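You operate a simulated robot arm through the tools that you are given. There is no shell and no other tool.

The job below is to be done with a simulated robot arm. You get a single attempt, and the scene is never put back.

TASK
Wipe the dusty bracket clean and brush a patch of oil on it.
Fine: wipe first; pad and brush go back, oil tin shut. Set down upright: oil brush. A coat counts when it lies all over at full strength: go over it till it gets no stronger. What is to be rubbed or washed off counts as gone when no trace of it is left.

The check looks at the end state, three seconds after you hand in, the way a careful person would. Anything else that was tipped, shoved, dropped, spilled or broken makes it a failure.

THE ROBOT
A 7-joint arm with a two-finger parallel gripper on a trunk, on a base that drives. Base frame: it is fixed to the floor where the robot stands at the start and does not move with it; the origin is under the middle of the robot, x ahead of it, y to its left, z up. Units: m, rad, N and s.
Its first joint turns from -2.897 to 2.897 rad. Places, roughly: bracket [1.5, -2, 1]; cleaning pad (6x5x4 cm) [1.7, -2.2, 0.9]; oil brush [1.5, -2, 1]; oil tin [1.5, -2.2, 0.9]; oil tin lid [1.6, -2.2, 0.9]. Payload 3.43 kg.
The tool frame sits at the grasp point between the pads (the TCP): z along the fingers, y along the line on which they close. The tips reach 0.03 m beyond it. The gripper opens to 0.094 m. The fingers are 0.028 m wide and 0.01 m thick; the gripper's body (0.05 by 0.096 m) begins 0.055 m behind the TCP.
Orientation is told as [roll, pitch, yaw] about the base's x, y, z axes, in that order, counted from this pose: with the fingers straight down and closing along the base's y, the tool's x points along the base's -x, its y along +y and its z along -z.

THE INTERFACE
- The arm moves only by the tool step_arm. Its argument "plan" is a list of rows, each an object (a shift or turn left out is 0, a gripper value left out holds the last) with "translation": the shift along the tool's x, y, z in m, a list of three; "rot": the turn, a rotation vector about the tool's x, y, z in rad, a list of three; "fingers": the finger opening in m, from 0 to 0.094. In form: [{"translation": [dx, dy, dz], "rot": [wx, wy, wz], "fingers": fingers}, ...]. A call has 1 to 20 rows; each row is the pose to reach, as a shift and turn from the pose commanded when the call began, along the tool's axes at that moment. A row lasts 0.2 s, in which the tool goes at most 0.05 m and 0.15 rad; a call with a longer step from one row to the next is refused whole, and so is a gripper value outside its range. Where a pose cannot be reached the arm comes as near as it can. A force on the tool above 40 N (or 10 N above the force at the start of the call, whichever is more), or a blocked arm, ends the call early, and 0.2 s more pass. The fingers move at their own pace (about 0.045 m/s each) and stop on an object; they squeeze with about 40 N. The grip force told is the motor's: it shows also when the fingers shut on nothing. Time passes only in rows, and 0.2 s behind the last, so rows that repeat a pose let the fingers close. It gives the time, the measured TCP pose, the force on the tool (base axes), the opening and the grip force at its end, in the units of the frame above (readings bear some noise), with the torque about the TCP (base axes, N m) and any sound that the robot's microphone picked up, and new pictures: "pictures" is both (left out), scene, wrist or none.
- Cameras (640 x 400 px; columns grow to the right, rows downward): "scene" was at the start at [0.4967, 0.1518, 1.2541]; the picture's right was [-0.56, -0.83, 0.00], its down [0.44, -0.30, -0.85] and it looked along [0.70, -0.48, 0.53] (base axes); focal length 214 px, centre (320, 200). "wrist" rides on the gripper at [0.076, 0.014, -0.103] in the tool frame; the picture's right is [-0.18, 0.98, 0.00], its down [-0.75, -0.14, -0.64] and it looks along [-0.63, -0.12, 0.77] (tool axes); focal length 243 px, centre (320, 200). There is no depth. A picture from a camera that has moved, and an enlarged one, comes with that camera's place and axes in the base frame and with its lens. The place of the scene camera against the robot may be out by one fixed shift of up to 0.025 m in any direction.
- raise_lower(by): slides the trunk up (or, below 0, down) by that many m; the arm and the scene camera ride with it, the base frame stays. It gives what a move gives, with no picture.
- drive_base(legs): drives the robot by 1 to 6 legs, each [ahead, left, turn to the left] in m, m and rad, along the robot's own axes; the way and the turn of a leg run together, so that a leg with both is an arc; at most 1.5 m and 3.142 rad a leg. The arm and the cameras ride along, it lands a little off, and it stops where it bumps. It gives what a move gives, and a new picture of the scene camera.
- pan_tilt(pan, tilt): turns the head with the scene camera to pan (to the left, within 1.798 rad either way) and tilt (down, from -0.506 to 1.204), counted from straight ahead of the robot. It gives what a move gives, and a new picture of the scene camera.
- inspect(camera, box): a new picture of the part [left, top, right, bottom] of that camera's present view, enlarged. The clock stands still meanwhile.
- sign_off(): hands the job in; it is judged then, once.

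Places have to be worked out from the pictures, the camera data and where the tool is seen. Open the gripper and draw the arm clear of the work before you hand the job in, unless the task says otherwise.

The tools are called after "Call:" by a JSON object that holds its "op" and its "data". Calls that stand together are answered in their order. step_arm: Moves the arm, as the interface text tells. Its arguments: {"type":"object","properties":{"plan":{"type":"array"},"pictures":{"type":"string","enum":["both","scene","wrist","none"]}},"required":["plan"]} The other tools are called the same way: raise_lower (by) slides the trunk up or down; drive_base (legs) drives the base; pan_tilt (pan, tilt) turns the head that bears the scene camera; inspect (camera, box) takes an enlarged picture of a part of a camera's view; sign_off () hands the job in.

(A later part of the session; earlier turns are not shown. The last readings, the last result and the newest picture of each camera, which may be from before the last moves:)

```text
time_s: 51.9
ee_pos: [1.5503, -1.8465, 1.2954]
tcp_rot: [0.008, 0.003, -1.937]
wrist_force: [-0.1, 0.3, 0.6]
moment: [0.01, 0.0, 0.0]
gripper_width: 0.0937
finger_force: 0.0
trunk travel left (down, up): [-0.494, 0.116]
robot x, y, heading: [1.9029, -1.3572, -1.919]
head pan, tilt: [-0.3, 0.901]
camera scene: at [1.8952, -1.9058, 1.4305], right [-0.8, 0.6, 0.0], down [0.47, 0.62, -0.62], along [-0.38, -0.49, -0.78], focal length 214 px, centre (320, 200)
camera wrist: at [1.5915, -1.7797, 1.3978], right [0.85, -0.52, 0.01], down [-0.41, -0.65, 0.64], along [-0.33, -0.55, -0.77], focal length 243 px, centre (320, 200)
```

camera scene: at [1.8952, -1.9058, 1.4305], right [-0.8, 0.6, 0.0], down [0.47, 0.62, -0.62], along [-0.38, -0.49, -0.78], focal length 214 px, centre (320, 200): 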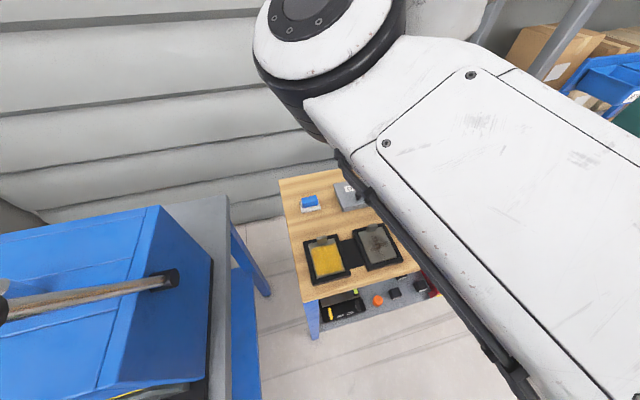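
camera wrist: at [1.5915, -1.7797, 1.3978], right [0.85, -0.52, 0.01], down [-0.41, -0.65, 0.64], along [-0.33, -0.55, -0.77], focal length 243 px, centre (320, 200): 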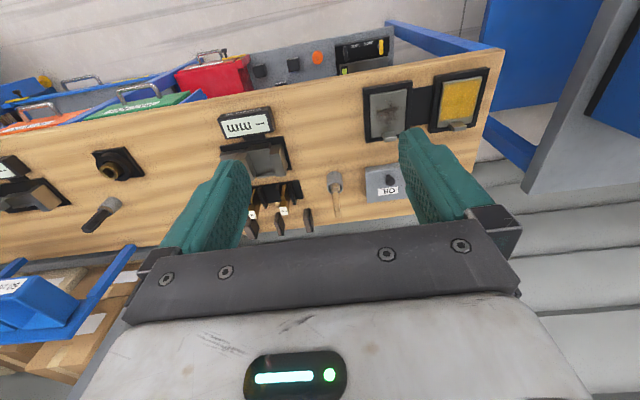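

The tool is now beside the bracket, but an arm link passes near the head. I'll look up a little with the head to see where the elbow is.

Call:
{"op": "pan_tilt", "data": {"pan": -0.3, "tilt": 0.35}}

```text
time_s: 52.8
ee_pos: [1.5508, -1.8455, 1.2963]
tcp_rot: [0.01, 0.003, -1.937]
wrist_force: [-0.2, 0.6, 0.4]
moment: [-0.02, 0.0, -0.04]
gripper_width: 0.094
finger_force: 0.1
trunk travel left (down, up): [-0.494, 0.116]
robot x, y, heading: [1.9059, -1.3574, -1.919]
head pan, tilt: [-0.3, 0.351]
camera scene: at [1.8843, -1.9198, 1.478], right [-0.8, 0.6, 0.0], down [0.21, 0.27, -0.94], along [-0.57, -0.75, -0.34], focal length 214 px, centre (320, 200)
```

scene: 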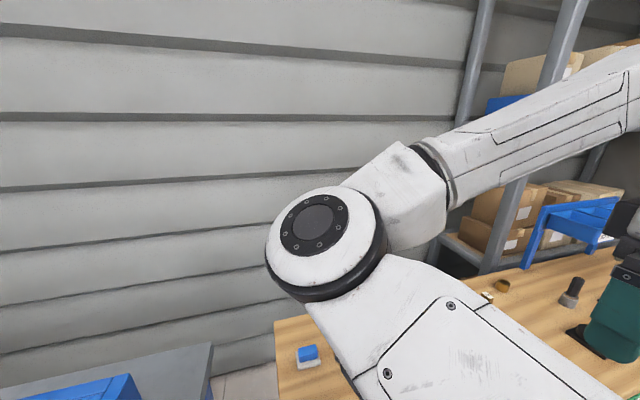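

The elbow is forward-left, close to the head. I'll swing the tool to the right and then turn the base left by 0.5 rad, which takes the head well away from the arm and keeps it clear of the press.

Call:
{"op": "step_arm", "data": {"plan": [{"translation": [0.016, -0.03, 0], "rot": [0, 0, 0.06]}, {"translation": [0.032, -0.06, 0], "rot": [0, 0, 0.12]}, {"translation": [0.05, -0.09, 0], "rot": [0, 0, 0.18]}, {"translation": [0.066, -0.12, 0], "rot": [0, 0, 0.24]}, {"translation": [0.083, -0.15, 0], "rot": [0, 0, 0.3]}, {"translation": [0.1, -0.18, 0], "rot": [0, 0, 0.36]}, {"translation": [0.117, -0.21, 0], "rot": [0, 0, 0.42]}, {"translation": [0.133, -0.24, 0], "rot": [0, 0, 0.47]}, {"translation": [0.147, -0.26, 0], "rot": [0, 0, 0.5]}]}}

Call:
{"op": "drive_base", "data": {"legs": [[0, 0, 0.5]]}}

```text
time_s: 54.8
ee_pos: [1.3593, -1.615, 1.2984]
tcp_rot: [0.006, 0.008, -2.437]
wrist_force: [-0.3, -1.0, 0.1]
moment: [0.0, -0.03, 0.02]
gripper_width: 0.094
finger_force: 0.1
trunk travel left (down, up): [-0.494, 0.116]
robot x, y, heading: [1.9078, -1.3548, -1.922]
head pan, tilt: [-0.3, 0.351]
camera scene: at [1.8844, -1.9197, 1.4781], right [-0.8, 0.6, 0.0], down [0.21, 0.27, -0.94], along [-0.57, -0.75, -0.34], focal length 214 px, centre (320, 200)
camera wrist: at [1.4269, -1.5759, 1.3998], right [0.5, -0.87, 0.0], down [-0.67, -0.38, 0.64], along [-0.55, -0.32, -0.77], focal length 243 px, centre (320, 200)
```

scene: 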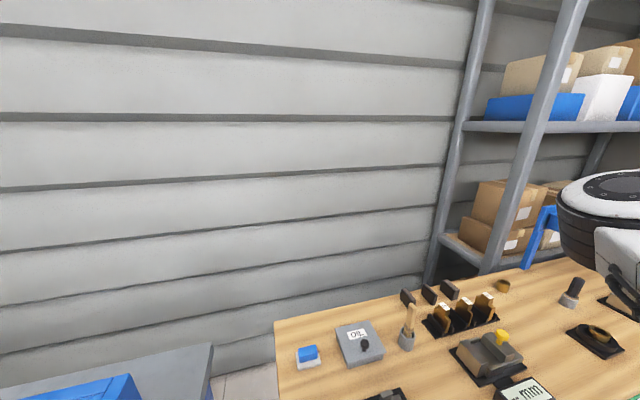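
wrist: 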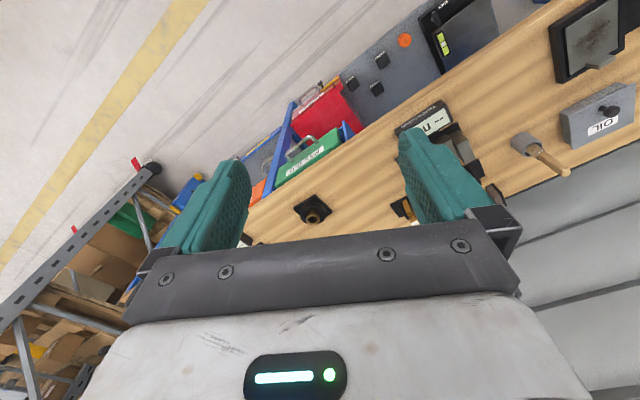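

```text
time_s: 56.6
ee_pos: [1.552, -1.8463, 1.2972]
tcp_rot: [0.005, 0.01, -1.935]
wrist_force: [0.8, -0.1, -0.3]
moment: [0.02, 0.01, 0.04]
gripper_width: 0.0941
finger_force: 0.0
trunk travel left (down, up): [-0.494, 0.116]
robot x, y, heading: [1.9069, -1.3571, -1.419]
head pan, tilt: [-0.3, 0.351]
camera scene: at [2.156, -1.8623, 1.4781], right [-0.99, 0.14, 0.0], down [0.05, 0.34, -0.94], along [-0.14, -0.93, -0.34], focal length 214 px, centre (320, 200)
```

scene: 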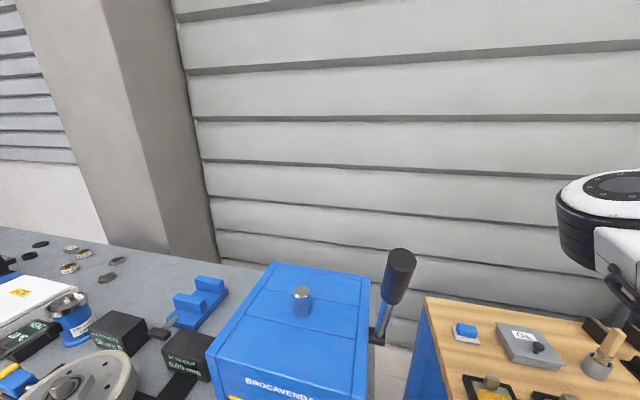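

The head is now well away from the arm. I'll point it at the work.

Call:
{"op": "pan_tilt", "data": {"pan": -1.1, "tilt": 0.6}}

Call:
{"op": "inspect", "data": {"camera": "wrist", "box": [320, 40, 520, 220]}}

```text
time_s: 57.8
ee_pos: [1.5531, -1.8461, 1.2976]
tcp_rot: [0.005, 0.008, -1.934]
wrist_force: [0.1, -0.4, -0.5]
moment: [-0.02, 0.01, 0.02]
gripper_width: 0.0939
finger_force: 0.1
trunk travel left (down, up): [-0.494, 0.116]
robot x, y, heading: [1.9069, -1.3524, -1.416]
head pan, tilt: [-1.1, 0.6]
camera scene: at [2.0979, -1.822, 1.4554], right [-0.59, 0.81, 0.0], down [0.46, 0.33, -0.83], along [-0.67, -0.48, -0.56], focal length 214 px, centre (320, 200)
```

scene: 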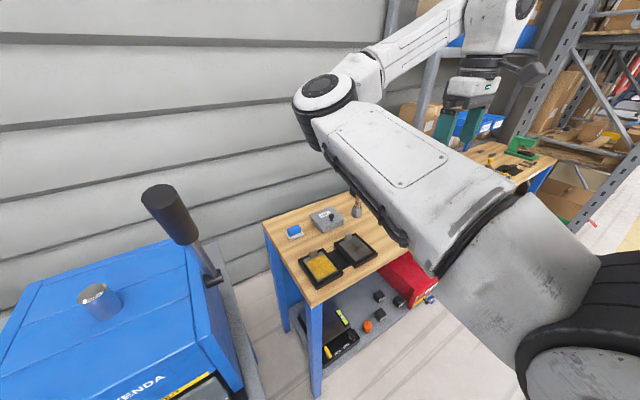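

```text
2.22 times, centred on (420, 130) of wrist
camera zoom: at [1.5936, -1.7809, 1.3999], right [0.85, -0.52, 0.0], down [-0.4, -0.66, 0.64], along [-0.33, -0.54, -0.77], focal length 539 px, centre (98, 356)
```

zoom: 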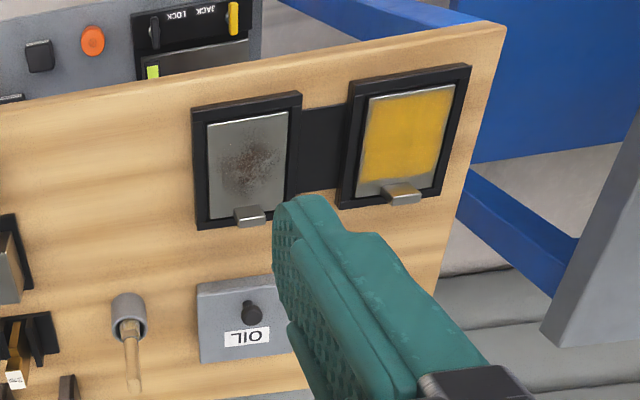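

The arm and work are now both visible, with the elbow clear of the head. I'll move the tool over the bracket to look straight down at it and its neighbours.

Call:
{"op": "step_arm", "data": {"plan": [{"translation": [-0.028, 0.025, 0.01]}, {"translation": [-0.056, 0.05, 0.02]}, {"translation": [-0.084, 0.075, 0.03]}, {"translation": [-0.112, 0.1, 0.04]}, {"translation": [-0.139, 0.125, 0.05]}, {"translation": [-0.139, 0.125, 0.05]}]}}

```text
time_s: 59.2
ee_pos: [1.6203, -2.0208, 1.247]
tcp_rot: [0.006, 0.009, -1.935]
wrist_force: [-0.3, -0.2, -0.2]
moment: [-0.01, -0.01, 0.0]
gripper_width: 0.0937
finger_force: 0.0
trunk travel left (down, up): [-0.494, 0.116]
robot x, y, heading: [1.9037, -1.3561, -1.42]
head pan, tilt: [-1.1, 0.6]
camera scene: at [2.098, -1.822, 1.4553], right [-0.59, 0.81, 0.0], down [0.46, 0.33, -0.82], along [-0.67, -0.48, -0.57], focal length 214 px, centre (320, 200)
camera wrist: at [1.661, -1.9552, 1.3495], right [0.85, -0.52, 0.0], down [-0.4, -0.66, 0.64], along [-0.33, -0.54, -0.77], focal length 243 px, centre (320, 200)
```

scene: 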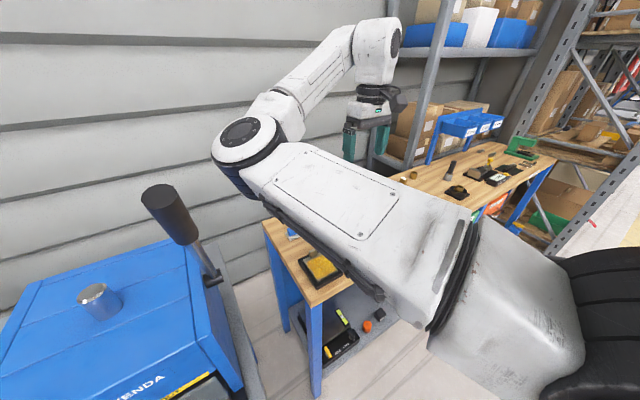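
wrist: 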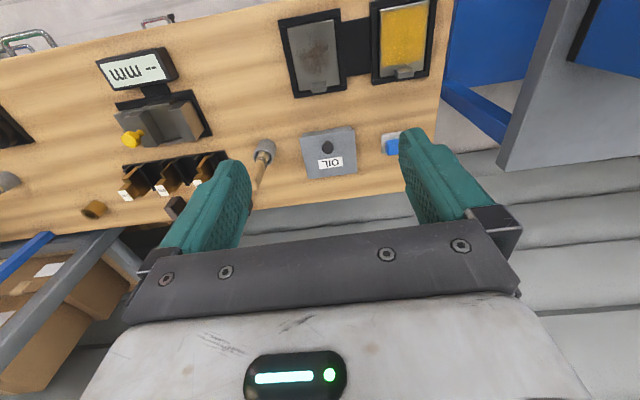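

The elbow is getting close to the press lever. I'll shift the base right along the bench and turn it left by the same angle, so the same reach is possible with the elbow in front of the bench gap, away from the lever.

Call:
{"op": "drive_base", "data": {"legs": [[-0.1, -0.408, 0], [0, 0, 0.57]]}}

```text
time_s: 63.4
ee_pos: [1.6113, -2.0329, 1.2475]
tcp_rot: [0.006, 0.008, -1.341]
wrist_force: [-0.5, -0.6, 0.3]
moment: [0.01, 0.0, -0.01]
gripper_width: 0.094
finger_force: 0.1
trunk travel left (down, up): [-0.494, 0.116]
robot x, y, heading: [1.4776, -1.3225, -0.824]
head pan, tilt: [-1.1, 0.6]
camera scene: at [1.8934, -1.6039, 1.4553], right [-0.94, 0.35, 0.0], down [0.19, 0.53, -0.82], along [-0.28, -0.77, -0.57], focal length 214 px, centre (320, 200)
```

scene: 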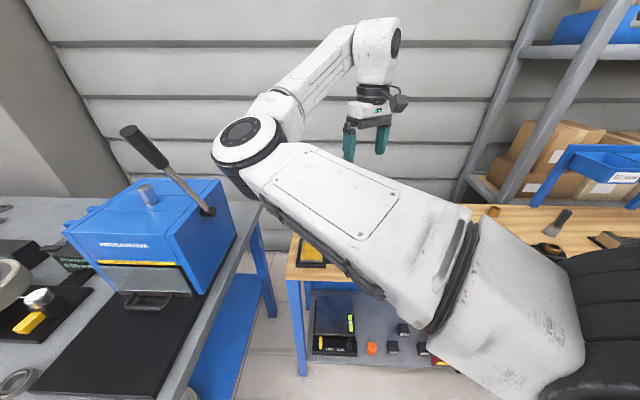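

Now the elbow is clear of the lever. I'll go above the pad, turning the fingers square to the bench.

Call:
{"op": "step_arm", "data": {"plan": [{"translation": [-0.025, 0.003, 0.005], "rot": [0, 0, 0.08]}, {"translation": [-0.05, 0.006, 0.01], "rot": [0, 0, 0.16]}, {"translation": [-0.075, 0.009, 0.015], "rot": [0, 0, 0.24]}, {"translation": [-0.1, 0.012, 0.02], "rot": [0, 0, 0.32]}, {"translation": [-0.125, 0.015, 0.03], "rot": [0, 0, 0.4]}, {"translation": [-0.15, 0.018, 0.035], "rot": [0, 0, 0.48]}, {"translation": [-0.17, 0.021, 0.04], "rot": [0, 0, 0.56]}, {"translation": [-0.182, 0.023, 0.05], "rot": [0, 0, 0.62]}, {"translation": [-0.182, 0.023, 0.05], "rot": [0, 0, 0.62]}]}}

```text
time_s: 65.4
ee_pos: [1.6765, -2.2051, 1.1969]
tcp_rot: [0.0, 0.011, -1.962]
wrist_force: [0.5, -0.3, -0.2]
moment: [0.0, -0.01, 0.01]
gripper_width: 0.094
finger_force: 0.0
trunk travel left (down, up): [-0.494, 0.116]
robot x, y, heading: [1.4774, -1.3185, -0.824]
head pan, tilt: [-1.1, 0.6]
camera scene: at [1.8934, -1.604, 1.4553], right [-0.94, 0.35, 0.0], down [0.19, 0.53, -0.82], along [-0.28, -0.77, -0.57], focal length 214 px, centre (320, 200)
camera wrist: at [1.7191, -2.1399, 1.2987], right [0.84, -0.55, 0.0], down [-0.42, -0.65, 0.63], along [-0.35, -0.53, -0.77], focal length 243 px, centre (320, 200)
```

scene: 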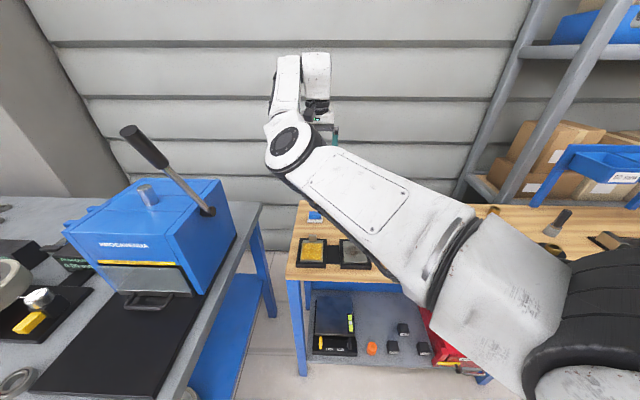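
wrist: 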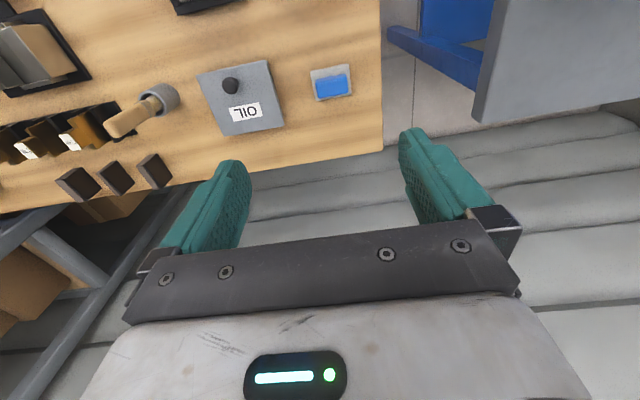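

The pad sits right under the tool. I'll zoom in for precise alignment.

Call:
{"op": "inspect", "data": {"camera": "wrist", "box": [190, 40, 390, 160]}}

```text
3.20 times, centred on (290, 100) of wrist
camera zoom: at [1.7191, -2.1399, 1.2987], right [0.84, -0.55, 0.0], down [-0.42, -0.65, 0.63], along [-0.35, -0.53, -0.77], focal length 776 px, centre (416, 520)
```

zoom: 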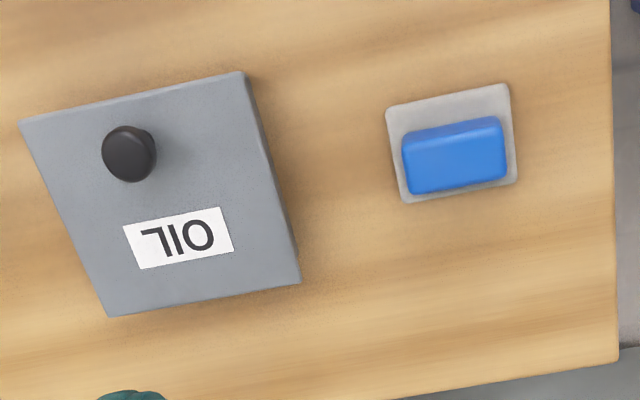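

I'll check the pad from the side with the scene camera.

Call:
{"op": "inspect", "data": {"camera": "scene", "box": [285, 195, 385, 275]}}

```text
5.00 times, centred on (335, 235) of scene
camera zoom: at [1.8934, -1.604, 1.4553], right [-0.94, 0.35, 0.0], down [0.19, 0.53, -0.82], along [-0.28, -0.77, -0.57], focal length 1072 px, centre (245, 25)
```

zoom: 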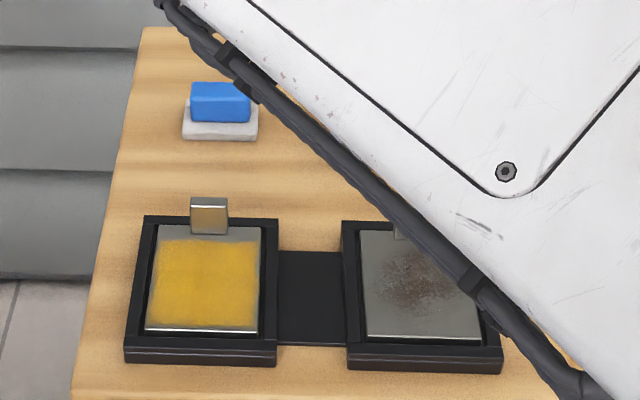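

The pad is a white felt block with a blue grip about 4.6 cm wide, centred near (1.678, -2.234), aligned with my fingers. I'll move over it and descend partway.

Call:
{"op": "step_arm", "data": {"plan": [{"translation": [-0.0262, 0.0124, 0.02], "rot": [0, 0, 0.02]}, {"translation": [-0.0262, 0.0124, 0.06], "rot": [0, 0, 0.02]}, {"translation": [-0.0262, 0.0124, 0.1], "rot": [0, 0, 0.02]}, {"translation": [-0.0262, 0.0124, 0.14], "rot": [0, 0, 0.02]}, {"translation": [-0.0262, 0.0124, 0.17], "rot": [0, 0, 0.02]}, {"translation": [-0.0262, 0.0124, 0.17], "rot": [0, 0, 0.02]}]}}

```text
time_s: 66.8
ee_pos: [1.6773, -2.2322, 1.0259]
tcp_rot: [-0.001, 0.011, -1.981]
wrist_force: [0.0, 0.5, -0.6]
moment: [0.01, 0.02, -0.01]
gripper_width: 0.0939
finger_force: 0.1
trunk travel left (down, up): [-0.494, 0.116]
robot x, y, heading: [1.4783, -1.3215, -0.822]
head pan, tilt: [-1.1, 0.6]
camera scene: at [1.8934, -1.604, 1.4553], right [-0.94, 0.35, 0.0], down [0.19, 0.53, -0.82], along [-0.28, -0.77, -0.57], focal length 214 px, centre (320, 200)
camera wrist: at [1.7222, -2.1689, 1.128], right [0.83, -0.56, 0.0], down [-0.43, -0.64, 0.63], along [-0.36, -0.52, -0.77], focal length 243 px, centre (320, 200)
```

scene: 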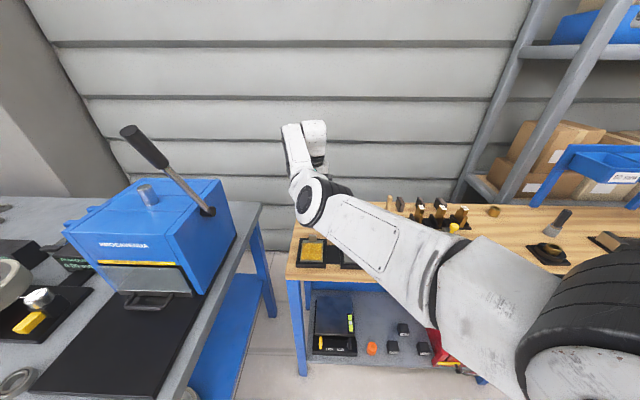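
wrist: 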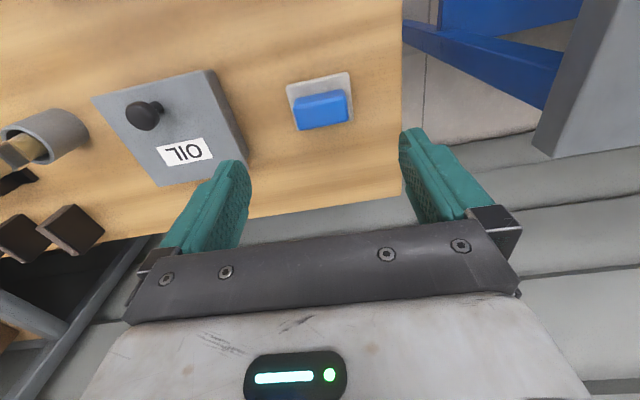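

The grip is centred between the fingers. I'll descend to z≈0.937 and close on it.

Call:
{"op": "step_arm", "data": {"plan": [{"translation": [0, 0, 0.03]}, {"translation": [0, 0, 0.06]}, {"translation": [0, 0, 0.08]}, {"translation": [0, 0, 0.088]}, {"translation": [0, 0, 0.088]}]}}

```text
time_s: 68.0
ee_pos: [1.6772, -2.2308, 0.9376]
tcp_rot: [-0.001, 0.011, -1.981]
wrist_force: [-0.3, -0.5, 0.8]
moment: [-0.02, 0.0, 0.0]
gripper_width: 0.0943
finger_force: 0.0
trunk travel left (down, up): [-0.494, 0.116]
robot x, y, heading: [1.476, -1.3213, -0.823]
head pan, tilt: [-1.1, 0.6]
camera scene: at [1.8934, -1.6039, 1.4553], right [-0.94, 0.35, 0.0], down [0.19, 0.53, -0.82], along [-0.28, -0.77, -0.57], focal length 214 px, centre (320, 200)
camera wrist: at [1.7222, -2.1679, 1.0398], right [0.83, -0.56, 0.0], down [-0.43, -0.64, 0.63], along [-0.36, -0.52, -0.77], focal length 243 px, centre (320, 200)
```

scene: 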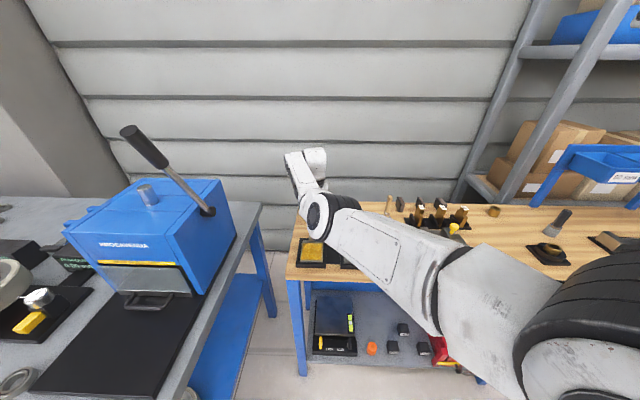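
wrist: 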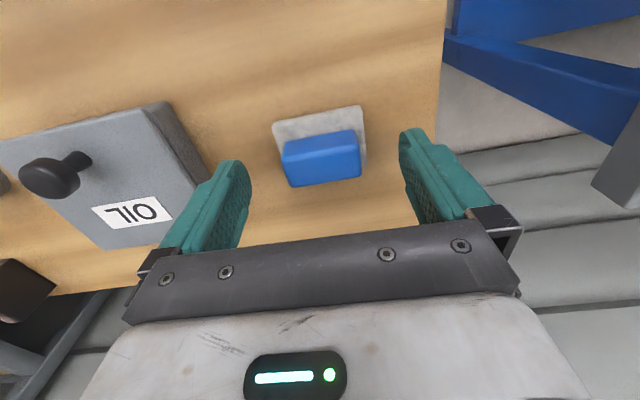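

The grip is between the fingertips. Closing now.

Call:
{"op": "step_arm", "data": {"plan": [{"fingers": 0.06}, {"fingers": 0.04}, {"fingers": 0.03}, {"fingers": 0.03}, {"fingers": 0.03}]}}

```text
time_s: 69.2
ee_pos: [1.6779, -2.2308, 0.9383]
tcp_rot: [-0.002, 0.01, -1.981]
wrist_force: [0.7, -0.1, -0.7]
moment: [-0.06, 0.0, 0.0]
gripper_width: 0.0469
finger_force: 39.7
trunk travel left (down, up): [-0.494, 0.116]
robot x, y, heading: [1.4778, -1.3188, -0.826]
head pan, tilt: [-1.1, 0.6]
camera scene: at [1.8934, -1.6039, 1.4553], right [-0.94, 0.35, 0.0], down [0.19, 0.53, -0.82], along [-0.28, -0.77, -0.57], focal length 214 px, centre (320, 200)
camera wrist: at [1.7223, -2.1679, 1.0401], right [0.83, -0.56, 0.0], down [-0.43, -0.64, 0.63], along [-0.36, -0.52, -0.77], focal length 243 px, centre (320, 200)
```

scene: 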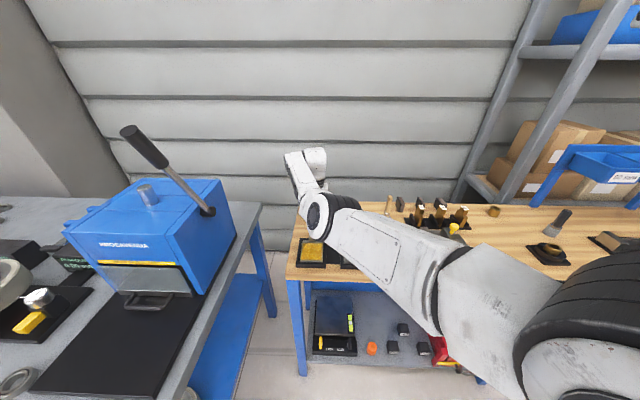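
wrist: 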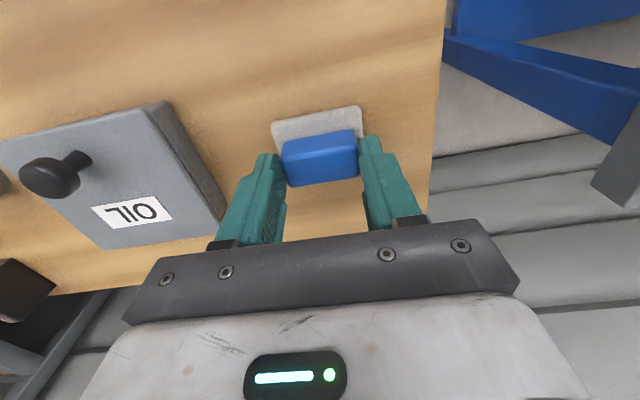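

Gripped at 4.7 cm (home pose of the pad: TCP (1.6777,-2.2308,0.938), yaw -1.981). I'll lift it 8 cm and check what comes along.

Call:
{"op": "step_arm", "data": {"plan": [{"translation": [0, 0, -0.02]}, {"translation": [0, 0, -0.05]}, {"translation": [0, 0, -0.09]}, {"translation": [0, 0, -0.13]}]}}

```text
time_s: 70.2
ee_pos: [1.6779, -2.2326, 1.0682]
tcp_rot: [0.0, 0.01, -1.981]
wrist_force: [0.0, 0.4, -1.6]
moment: [-0.02, 0.0, 0.01]
gripper_width: 0.0469
finger_force: 39.7
trunk travel left (down, up): [-0.494, 0.116]
robot x, y, heading: [1.475, -1.3197, -0.823]
head pan, tilt: [-1.1, 0.6]
camera scene: at [1.8934, -1.6039, 1.4552], right [-0.94, 0.35, 0.0], down [0.19, 0.53, -0.82], along [-0.28, -0.77, -0.57], focal length 214 px, centre (320, 200)
camera wrist: at [1.7228, -2.1695, 1.1709], right [0.83, -0.56, 0.0], down [-0.43, -0.64, 0.63], along [-0.36, -0.52, -0.77], focal length 243 px, centre (320, 200)
```

scene: 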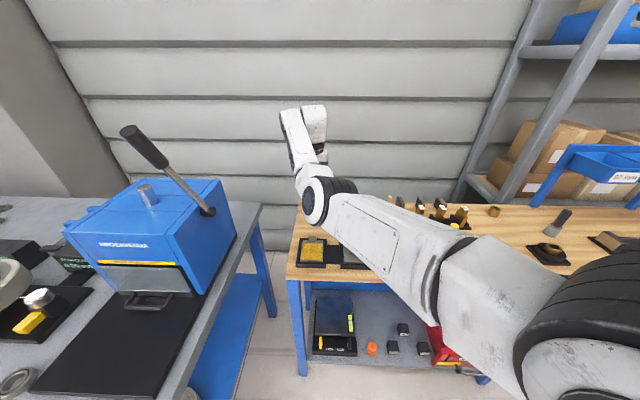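
wrist: 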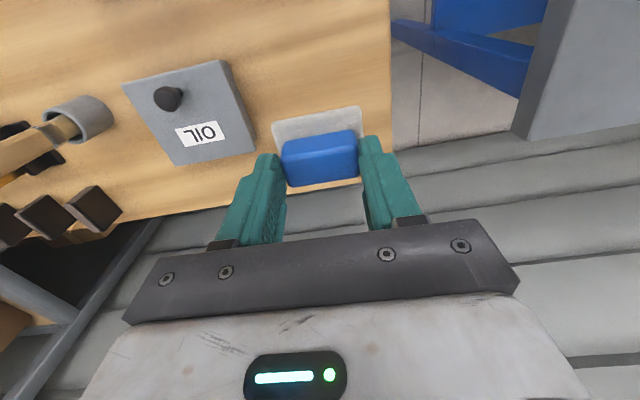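

The whole pad came up. I'll carry it, higher, to above the bracket and look at the plate from there.

Call:
{"op": "step_arm", "data": {"plan": [{"translation": [0.0, 0, -0.04]}, {"translation": [0.03, -0.024, -0.08]}, {"translation": [0.06, -0.048, -0.1]}, {"translation": [0.09, -0.072, -0.1]}, {"translation": [0.12, -0.096, -0.1]}, {"translation": [0.15, -0.12, -0.1]}, {"translation": [0.179, -0.1445, -0.1]}, {"translation": [0.179, -0.1445, -0.1]}]}}

Call:
{"op": "inspect", "data": {"camera": "wrist", "box": [220, 20, 420, 145]}}

```text
refused: row 2 steps farther than a row can; nothing moved
```

```text
3.20 times, centred on (320, 82) of wrist
camera zoom: at [1.7228, -2.1695, 1.1709], right [0.83, -0.56, 0.0], down [-0.43, -0.64, 0.63], along [-0.36, -0.52, -0.77], focal length 776 px, centre (320, 576)
```

zoom: 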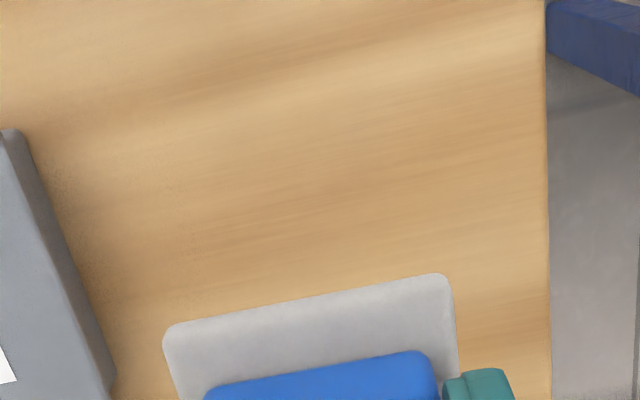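

The step between two rows was too long; I'll redo it with smaller steps.

Call:
{"op": "step_arm", "data": {"plan": [{"translation": [0.0, 0, -0.04]}, {"translation": [0.022, -0.018, -0.07]}, {"translation": [0.05, -0.04, -0.09]}, {"translation": [0.08, -0.064, -0.1]}, {"translation": [0.11, -0.088, -0.1]}, {"translation": [0.14, -0.112, -0.1]}, {"translation": [0.165, -0.133, -0.1]}, {"translation": [0.179, -0.1445, -0.1]}, {"translation": [0.179, -0.1445, -0.1]}]}}

Call:
{"op": "inspect", "data": {"camera": "wrist", "box": [220, 20, 420, 145]}}

```text
time_s: 72.2
ee_pos: [1.6161, -2.0108, 1.1713]
tcp_rot: [0.0, 0.01, -1.981]
wrist_force: [0.0, 0.8, -0.2]
moment: [0.02, 0.0, 0.0]
gripper_width: 0.047
finger_force: 40.1
trunk travel left (down, up): [-0.494, 0.116]
robot x, y, heading: [1.4801, -1.3204, -0.822]
head pan, tilt: [-1.1, 0.6]
camera scene: at [1.8934, -1.6038, 1.4553], right [-0.94, 0.35, 0.0], down [0.19, 0.53, -0.82], along [-0.28, -0.77, -0.57], focal length 214 px, centre (320, 200)
camera wrist: at [1.6603, -1.9474, 1.2729], right [0.83, -0.56, 0.0], down [-0.43, -0.64, 0.63], along [-0.36, -0.52, -0.77], focal length 243 px, centre (320, 200)
```

scene: 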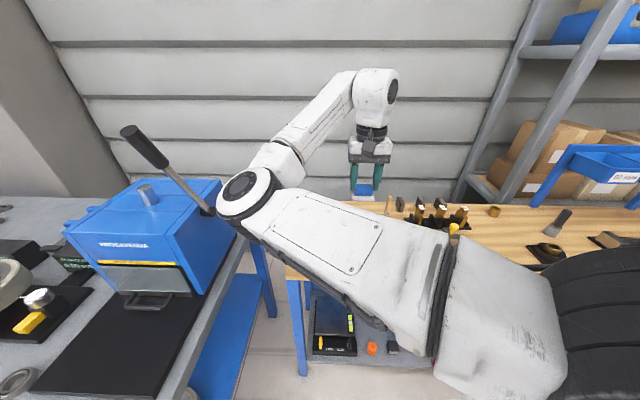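
wrist: 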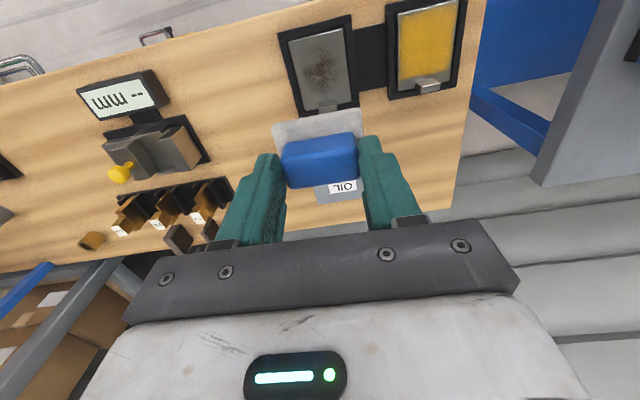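

```text
3.20 times, centred on (320, 82) of wrist
camera zoom: at [1.6603, -1.9474, 1.2729], right [0.83, -0.56, 0.0], down [-0.43, -0.64, 0.63], along [-0.36, -0.52, -0.77], focal length 776 px, centre (320, 576)
```

zoom: 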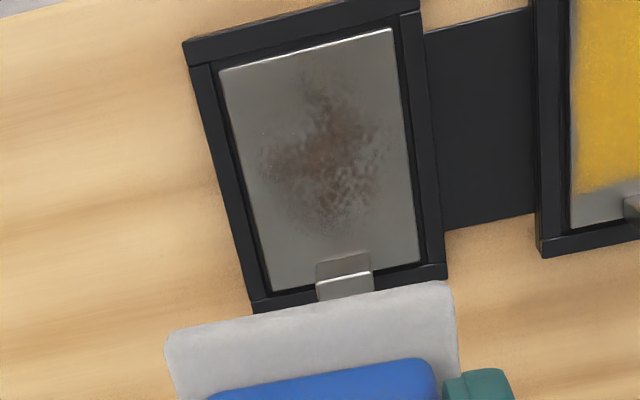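

The plate is 7×9 cm, centred about (1.615, -2.018), with a small upright tab in the middle of its far edge; dust is in the middle. I'll lower the pad over the plate's centre to just above contact.

Call:
{"op": "step_arm", "data": {"plan": [{"translation": [0.0, 0.0017, 0.04]}, {"translation": [0.0, 0.0017, 0.08]}, {"translation": [0.0, 0.0017, 0.12]}, {"translation": [0.0, 0.0017, 0.16]}, {"translation": [0.0, 0.0017, 0.19]}, {"translation": [0.0, 0.0017, 0.2]}, {"translation": [0.0, 0.0017, 0.205]}]}}

```text
time_s: 73.8
ee_pos: [1.618, -2.0101, 0.9639]
tcp_rot: [0.001, 0.011, -1.982]
wrist_force: [-0.2, 0.9, -0.4]
moment: [0.02, 0.01, -0.02]
gripper_width: 0.0471
finger_force: 39.9
trunk travel left (down, up): [-0.494, 0.116]
robot x, y, heading: [1.4798, -1.3213, -0.825]
head pan, tilt: [-1.1, 0.6]
camera scene: at [1.8934, -1.6038, 1.4553], right [-0.94, 0.35, 0.0], down [0.19, 0.53, -0.82], along [-0.28, -0.77, -0.57], focal length 214 px, centre (320, 200)
camera wrist: at [1.6625, -1.9464, 1.0665], right [0.83, -0.56, 0.0], down [-0.43, -0.64, 0.63], along [-0.36, -0.52, -0.77], focal length 243 px, centre (320, 200)
```

scene: 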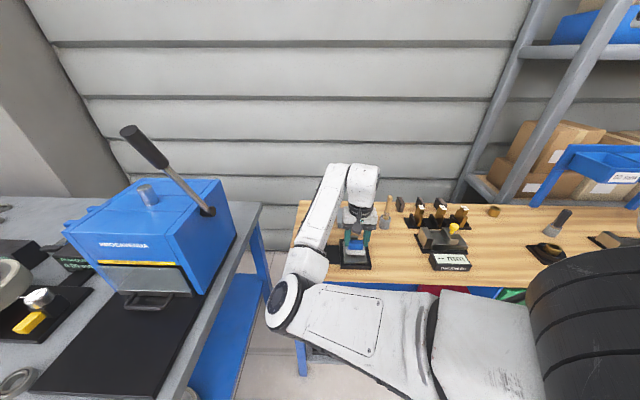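
wrist: 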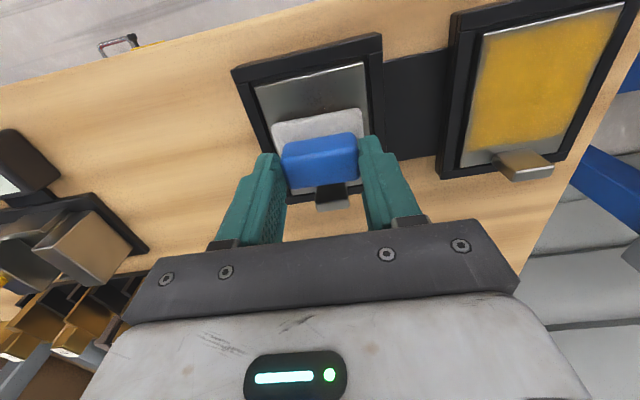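

Pad hovers just above the plate. I'll feel for contact in small steps.

Call:
{"op": "step_arm", "data": {"plan": [{"translation": [0, 0, 0.002]}, {"translation": [0, 0, 0.004]}, {"translation": [0, 0, 0.005]}], "pictures": "none"}}

Call:
{"op": "step_arm", "data": {"plan": [{"translation": [0, 0, 0.002]}, {"translation": [0, 0, 0.003]}, {"translation": [0, 0, 0.003]}], "pictures": "none"}}

```text
time_s: 74.6
ee_pos: [1.6188, -2.0112, 0.9589]
tcp_rot: [-0.001, 0.01, -1.981]
wrist_force: [-0.2, 0.5, -0.6]
moment: [0.0, 0.02, 0.01]
gripper_width: 0.0471
finger_force: 40.2
trunk travel left (down, up): [-0.494, 0.116]
robot x, y, heading: [1.4795, -1.3241, -0.824]
head pan, tilt: [-1.1, 0.6]
```

```text
time_s: 75.4
ee_pos: [1.6188, -2.0097, 0.9572]
tcp_rot: [-0.001, 0.008, -1.981]
wrist_force: [-0.8, -0.5, 7.3]
moment: [0.1, 0.01, 0.02]
gripper_width: 0.0467
finger_force: 40.0
trunk travel left (down, up): [-0.494, 0.116]
robot x, y, heading: [1.4809, -1.3203, -0.823]
head pan, tilt: [-1.1, 0.6]
```

Contact at z≈0.957 with about 7 N. Now I'll rub back and forth over the plate, staying inside its rim and short of the tab, with slightly more pressure.

Call:
{"op": "step_arm", "data": {"plan": [{"translation": [0.006, 0, 0.001]}, {"translation": [0.013, -0.004, 0.0015]}, {"translation": [-0.003, -0.004, 0.0015]}, {"translation": [-0.018, -0.004, 0.0015]}, {"translation": [-0.003, -0.004, 0.0015]}, {"translation": [0.013, -0.004, 0.0015]}, {"translation": [0.013, 0, 0.0015]}, {"translation": [-0.003, 0, 0.0015]}, {"translation": [-0.018, 0, 0.0015]}, {"translation": [-0.003, 0, 0.0015]}, {"translation": [0.013, 0, 0.0015]}, {"translation": [0.013, 0.004, 0.0015]}, {"translation": [-0.003, 0.004, 0.0015]}, {"translation": [-0.018, 0.004, 0.0015]}, {"translation": [-0.003, 0.004, 0.0015]}, {"translation": [0.013, 0.004, 0.0015]}, {"translation": [-0.003, 0.0, 0.0015]}, {"translation": [-0.018, 0.0, 0.0015]}, {"translation": [-0.003, 0.0, 0.0015]}, {"translation": [0.0, 0.0, 0.0]}]}}

```text
time_s: 79.6
ee_pos: [1.6169, -2.0109, 0.9554]
tcp_rot: [0.0, 0.009, -1.982]
wrist_force: [-2.6, -4.9, 9.2]
moment: [-0.35, 0.12, -0.04]
gripper_width: 0.0471
finger_force: 39.5
trunk travel left (down, up): [-0.494, 0.116]
robot x, y, heading: [1.4798, -1.3197, -0.823]
head pan, tilt: [-1.1, 0.6]
camera scene: at [1.893, -1.604, 1.4552], right [-0.94, 0.35, 0.0], down [0.2, 0.53, -0.83], along [-0.29, -0.77, -0.56], focal length 214 px, centre (320, 200)
camera wrist: at [1.6619, -1.9478, 1.0586], right [0.83, -0.56, 0.0], down [-0.43, -0.64, 0.63], along [-0.36, -0.52, -0.77], focal length 243 px, centre (320, 200)
```

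scene: 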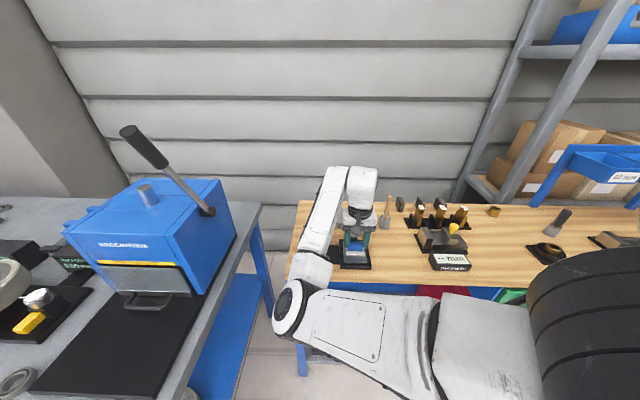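
wrist: 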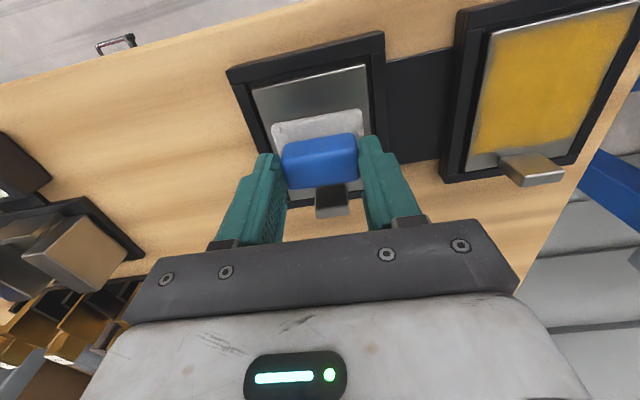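

Strokes done with ~10 N. I'll lift and inspect the plate.

Call:
{"op": "step_arm", "data": {"plan": [{"translation": [0, 0, -0.02]}, {"translation": [0, 0, -0.06]}, {"translation": [0, 0, -0.1]}, {"translation": [0, 0, -0.14]}, {"translation": [0, 0, -0.17]}, {"translation": [0, 0, -0.17]}], "pictures": "scene"}}

Call:
{"op": "inspect", "data": {"camera": "wrist", "box": [240, 20, 400, 120]}}

```text
time_s: 81.0
ee_pos: [1.6196, -2.0121, 1.1289]
tcp_rot: [-0.001, 0.011, -1.98]
wrist_force: [-0.3, 0.7, -0.3]
moment: [0.04, 0.0, 0.0]
gripper_width: 0.0468
finger_force: 40.1
trunk travel left (down, up): [-0.494, 0.116]
robot x, y, heading: [1.4791, -1.3212, -0.823]
head pan, tilt: [-1.1, 0.6]
camera scene: at [1.8934, -1.6038, 1.4553], right [-0.94, 0.35, 0.0], down [0.19, 0.53, -0.82], along [-0.28, -0.77, -0.57], focal length 214 px, centre (320, 200)
```

scene: 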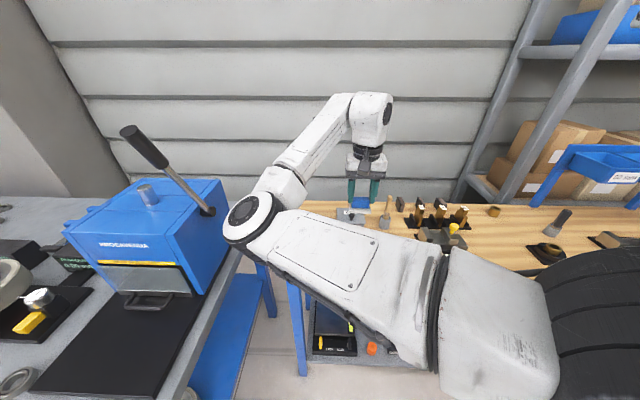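

```text
4.00 times, centred on (320, 70) of wrist
camera zoom: at [1.6637, -1.9485, 1.2312], right [0.83, -0.56, 0.0], down [-0.43, -0.64, 0.63], along [-0.36, -0.52, -0.77], focal length 970 px, centre (320, 720)
```

zoom: 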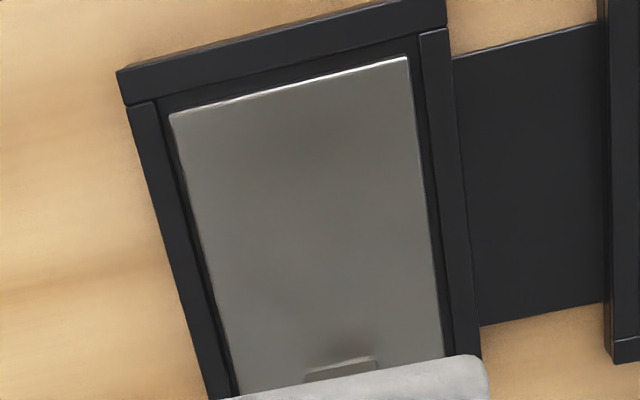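

It looks nearly clean; I'll zoom closer for any faint residue.

Call:
{"op": "inspect", "data": {"camera": "wrist", "box": [275, 28, 355, 118]}}

```text
4.44 times, centred on (315, 73) of wrist
camera zoom: at [1.6637, -1.9485, 1.2312], right [0.83, -0.56, 0.0], down [-0.43, -0.64, 0.63], along [-0.36, -0.52, -0.77], focal length 1078 px, centre (342, 764)
```

zoom: 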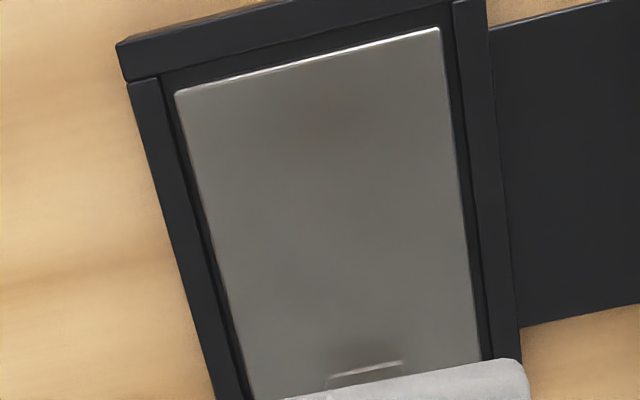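

A faint darker spot remains near the near end. I'll do a second rubbing pass with more strokes there.

Call:
{"op": "step_arm", "data": {"plan": [{"translation": [0.008, 0, 0.04]}, {"translation": [0.008, 0, 0.08]}, {"translation": [0.008, 0, 0.12]}, {"translation": [0.008, 0, 0.155]}, {"translation": [0.008, 0, 0.168]}, {"translation": [0.014, -0.004, 0.1715]}, {"translation": [-0.002, -0.004, 0.172]}, {"translation": [-0.018, -0.004, 0.172]}, {"translation": [-0.002, -0.004, 0.172]}, {"translation": [0.015, -0.004, 0.172]}, {"translation": [0.015, 0.004, 0.172]}, {"translation": [-0.002, 0.004, 0.172]}, {"translation": [-0.018, 0.004, 0.172]}, {"translation": [-0.002, 0.004, 0.172]}, {"translation": [0.015, 0.004, 0.172]}, {"translation": [0.015, 0, 0.172]}, {"translation": [-0.002, 0, 0.172]}, {"translation": [-0.018, 0, 0.172]}, {"translation": [-0.002, 0, 0.172]}, {"translation": [0.015, 0, 0.172]}], "pictures": "none"}}

Call:
{"op": "step_arm", "data": {"plan": [{"translation": [0, -0.005, 0]}, {"translation": [-0.012, -0.005, 0]}, {"translation": [0, -0.005, 0]}, {"translation": [-0.012, 0, 0]}, {"translation": [0, 0, 0]}, {"translation": [-0.012, 0.005, 0]}, {"translation": [0, 0.005, 0]}, {"translation": [-0.033, 0.004, 0]}, {"translation": [-0.033, -0.004, 0]}, {"translation": [-0.016, 0, 0]}, {"translation": [0, 0, 0]}, {"translation": [-0.01, 0, -0.02]}, {"translation": [-0.01, 0, -0.06]}, {"translation": [-0.01, 0, -0.1]}, {"translation": [-0.02, 0, -0.14]}, {"translation": [-0.03, 0, -0.17]}, {"translation": [-0.03, 0, -0.17]}], "pictures": "none"}}

Call:
{"op": "inspect", "data": {"camera": "wrist", "box": [275, 8, 355, 98]}}

```text
time_s: 83.3
ee_pos: [1.6202, -1.9965, 0.9557]
tcp_rot: [-0.004, 0.003, -1.989]
wrist_force: [-1.1, 4.0, 15.4]
moment: [0.38, -0.28, 0.07]
gripper_width: 0.047
finger_force: 39.6
trunk travel left (down, up): [-0.494, 0.116]
robot x, y, heading: [1.4786, -1.3194, -0.825]
head pan, tilt: [-1.1, 0.6]
stopped in row 11: the force on the tool passed its limit at 43 N (the readings are from after the stop); the commanded pose is now the measured one
```

```text
time_s: 87.0
ee_pos: [1.6113, -2.0262, 1.1244]
tcp_rot: [-0.004, 0.004, -1.986]
wrist_force: [0.4, 0.9, -0.9]
moment: [0.01, -0.02, -0.02]
gripper_width: 0.047
finger_force: 40.0
trunk travel left (down, up): [-0.494, 0.116]
robot x, y, heading: [1.4778, -1.3227, -0.826]
head pan, tilt: [-1.1, 0.6]
```

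```text
4.44 times, centred on (315, 53) of wrist
camera zoom: at [1.6555, -1.9616, 1.2267], right [0.83, -0.56, 0.0], down [-0.43, -0.64, 0.64], along [-0.36, -0.53, -0.77], focal length 1078 px, centre (342, 853)
```

zoom: 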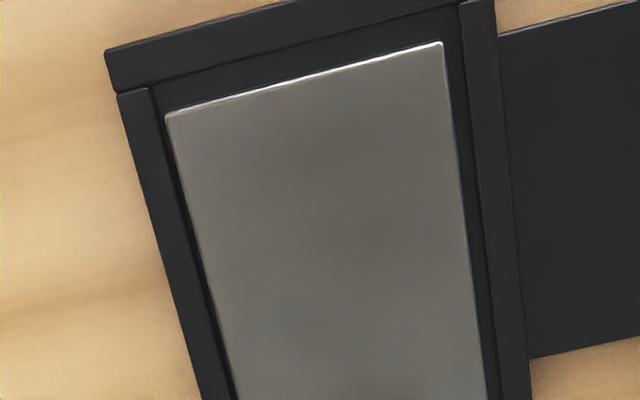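

The pad touched the near rim at the end of that stroke, so I must stay a bit shorter; the frame hasn't moved. For certainty I'll do one more shorter-stroke pass and then look again.

Call:
{"op": "step_arm", "data": {"plan": [{"translation": [0.012, 0, 0.04]}, {"translation": [0.012, 0, 0.08]}, {"translation": [0.012, 0, 0.12]}, {"translation": [0.012, 0, 0.155]}, {"translation": [0.012, 0, 0.168]}, {"translation": [0.012, 0, 0.171]}, {"translation": [0.025, -0.003, 0.171]}, {"translation": [0.002, -0.003, 0.171]}, {"translation": [0.025, -0.003, 0.171]}, {"translation": [0.002, -0.001, 0.171]}, {"translation": [0.025, 0, 0.171]}, {"translation": [0.002, 0.001, 0.171]}, {"translation": [0.025, 0.003, 0.171]}, {"translation": [0.002, 0.003, 0.171]}, {"translation": [0.025, 0.003, 0.171]}, {"translation": [0.012, -0.003, 0.171]}, {"translation": [0.012, 0.003, 0.171]}, {"translation": [0.012, -0.003, 0.171]}, {"translation": [0.012, 0.003, 0.171]}, {"translation": [0.012, 0, 0.171]}], "pictures": "none"}}

Call:
{"op": "step_arm", "data": {"plan": [{"translation": [0, 0, -0.03]}, {"translation": [0, 0, -0.07]}, {"translation": [0, 0, -0.11]}, {"translation": [0, 0, -0.15]}, {"translation": [-0.015, 0, -0.19]}, {"translation": [-0.03, 0, -0.21]}, {"translation": [-0.03, 0, -0.21]}]}}

Call:
{"op": "inspect", "data": {"camera": "wrist", "box": [270, 8, 370, 108]}}

```text
time_s: 89.1
ee_pos: [1.6141, -2.0057, 0.9558]
tcp_rot: [-0.005, 0.009, -1.987]
wrist_force: [-0.1, 6.9, 17.1]
moment: [-0.15, 0.03, -0.09]
gripper_width: 0.0468
finger_force: 40.1
trunk travel left (down, up): [-0.494, 0.116]
robot x, y, heading: [1.4789, -1.3219, -0.824]
head pan, tilt: [-1.1, 0.6]
stopped in row 10: the force on the tool passed its limit at 48 N (the readings are from after the stop); the commanded pose is now the measured one
```

```text
time_s: 90.7
ee_pos: [1.5998, -2.0356, 1.1648]
tcp_rot: [-0.005, 0.011, -1.989]
wrist_force: [0.0, 0.2, -0.8]
moment: [0.0, 0.0, 0.03]
gripper_width: 0.047
finger_force: 39.7
trunk travel left (down, up): [-0.494, 0.116]
robot x, y, heading: [1.4734, -1.322, -0.824]
head pan, tilt: [-1.1, 0.6]
camera scene: at [1.8926, -1.605, 1.4553], right [-0.94, 0.35, 0.0], down [0.2, 0.53, -0.82], along [-0.29, -0.77, -0.57], focal length 214 px, centre (320, 200)
camera wrist: at [1.6449, -1.9724, 1.2662], right [0.82, -0.57, -0.01], down [-0.43, -0.64, 0.63], along [-0.36, -0.52, -0.77], focal length 243 px, centre (320, 200)
```

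scene: 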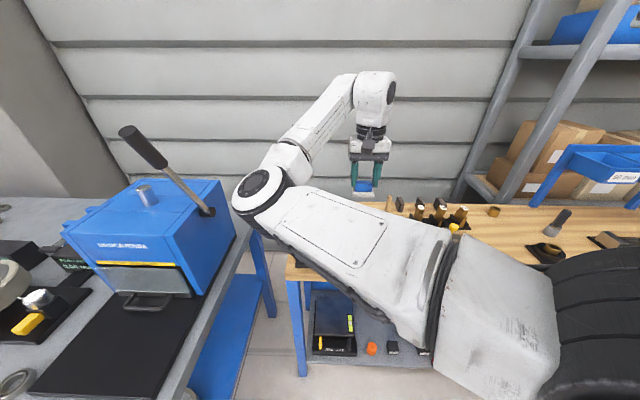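
wrist: 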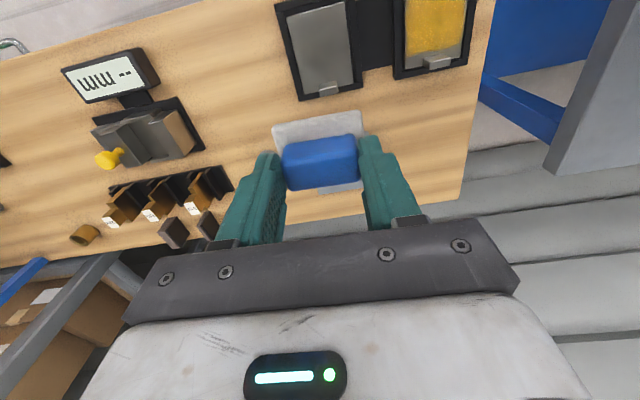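

```text
4.00 times, centred on (320, 58) of wrist
camera zoom: at [1.6449, -1.9724, 1.2662], right [0.82, -0.57, -0.01], down [-0.43, -0.64, 0.63], along [-0.36, -0.52, -0.77], focal length 970 px, centre (320, 768)
```

zoom: 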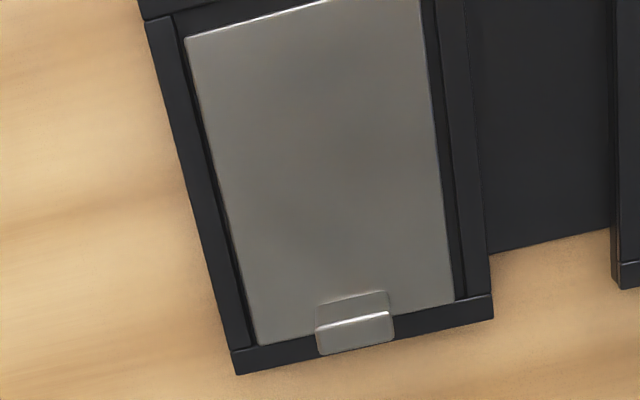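

The plate looks uniform now. One closer look at its middle for any trace.

Call:
{"op": "inspect", "data": {"camera": "wrist", "box": [284, 8, 354, 52]}}

Call:
{"op": "inspect", "data": {"camera": "wrist", "box": [290, 48, 360, 98]}}

```text
9.09 times, centred on (319, 30) of wrist
camera zoom: at [1.6449, -1.9724, 1.2662], right [0.82, -0.57, -0.01], down [-0.43, -0.64, 0.63], along [-0.36, -0.52, -0.77], focal length 2206 px, centre (329, 1746)
```

zoom: 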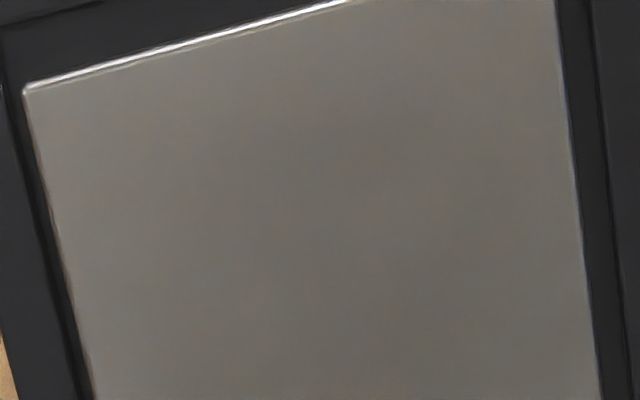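

```text
8.00 times, centred on (325, 73) of wrist
camera zoom: at [1.6449, -1.9724, 1.2662], right [0.82, -0.57, -0.01], down [-0.43, -0.64, 0.63], along [-0.36, -0.52, -0.77], focal length 1941 px, centre (280, 1216)
```

zoom: 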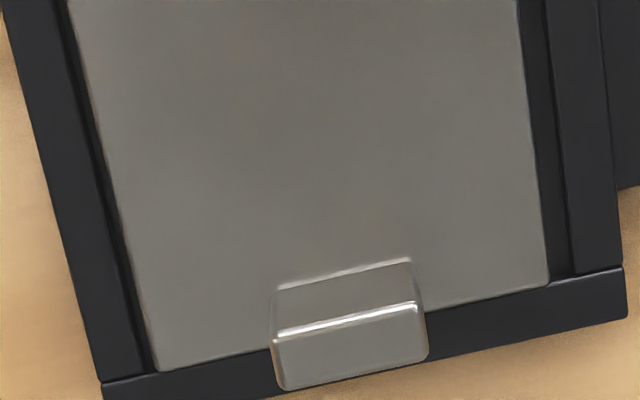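

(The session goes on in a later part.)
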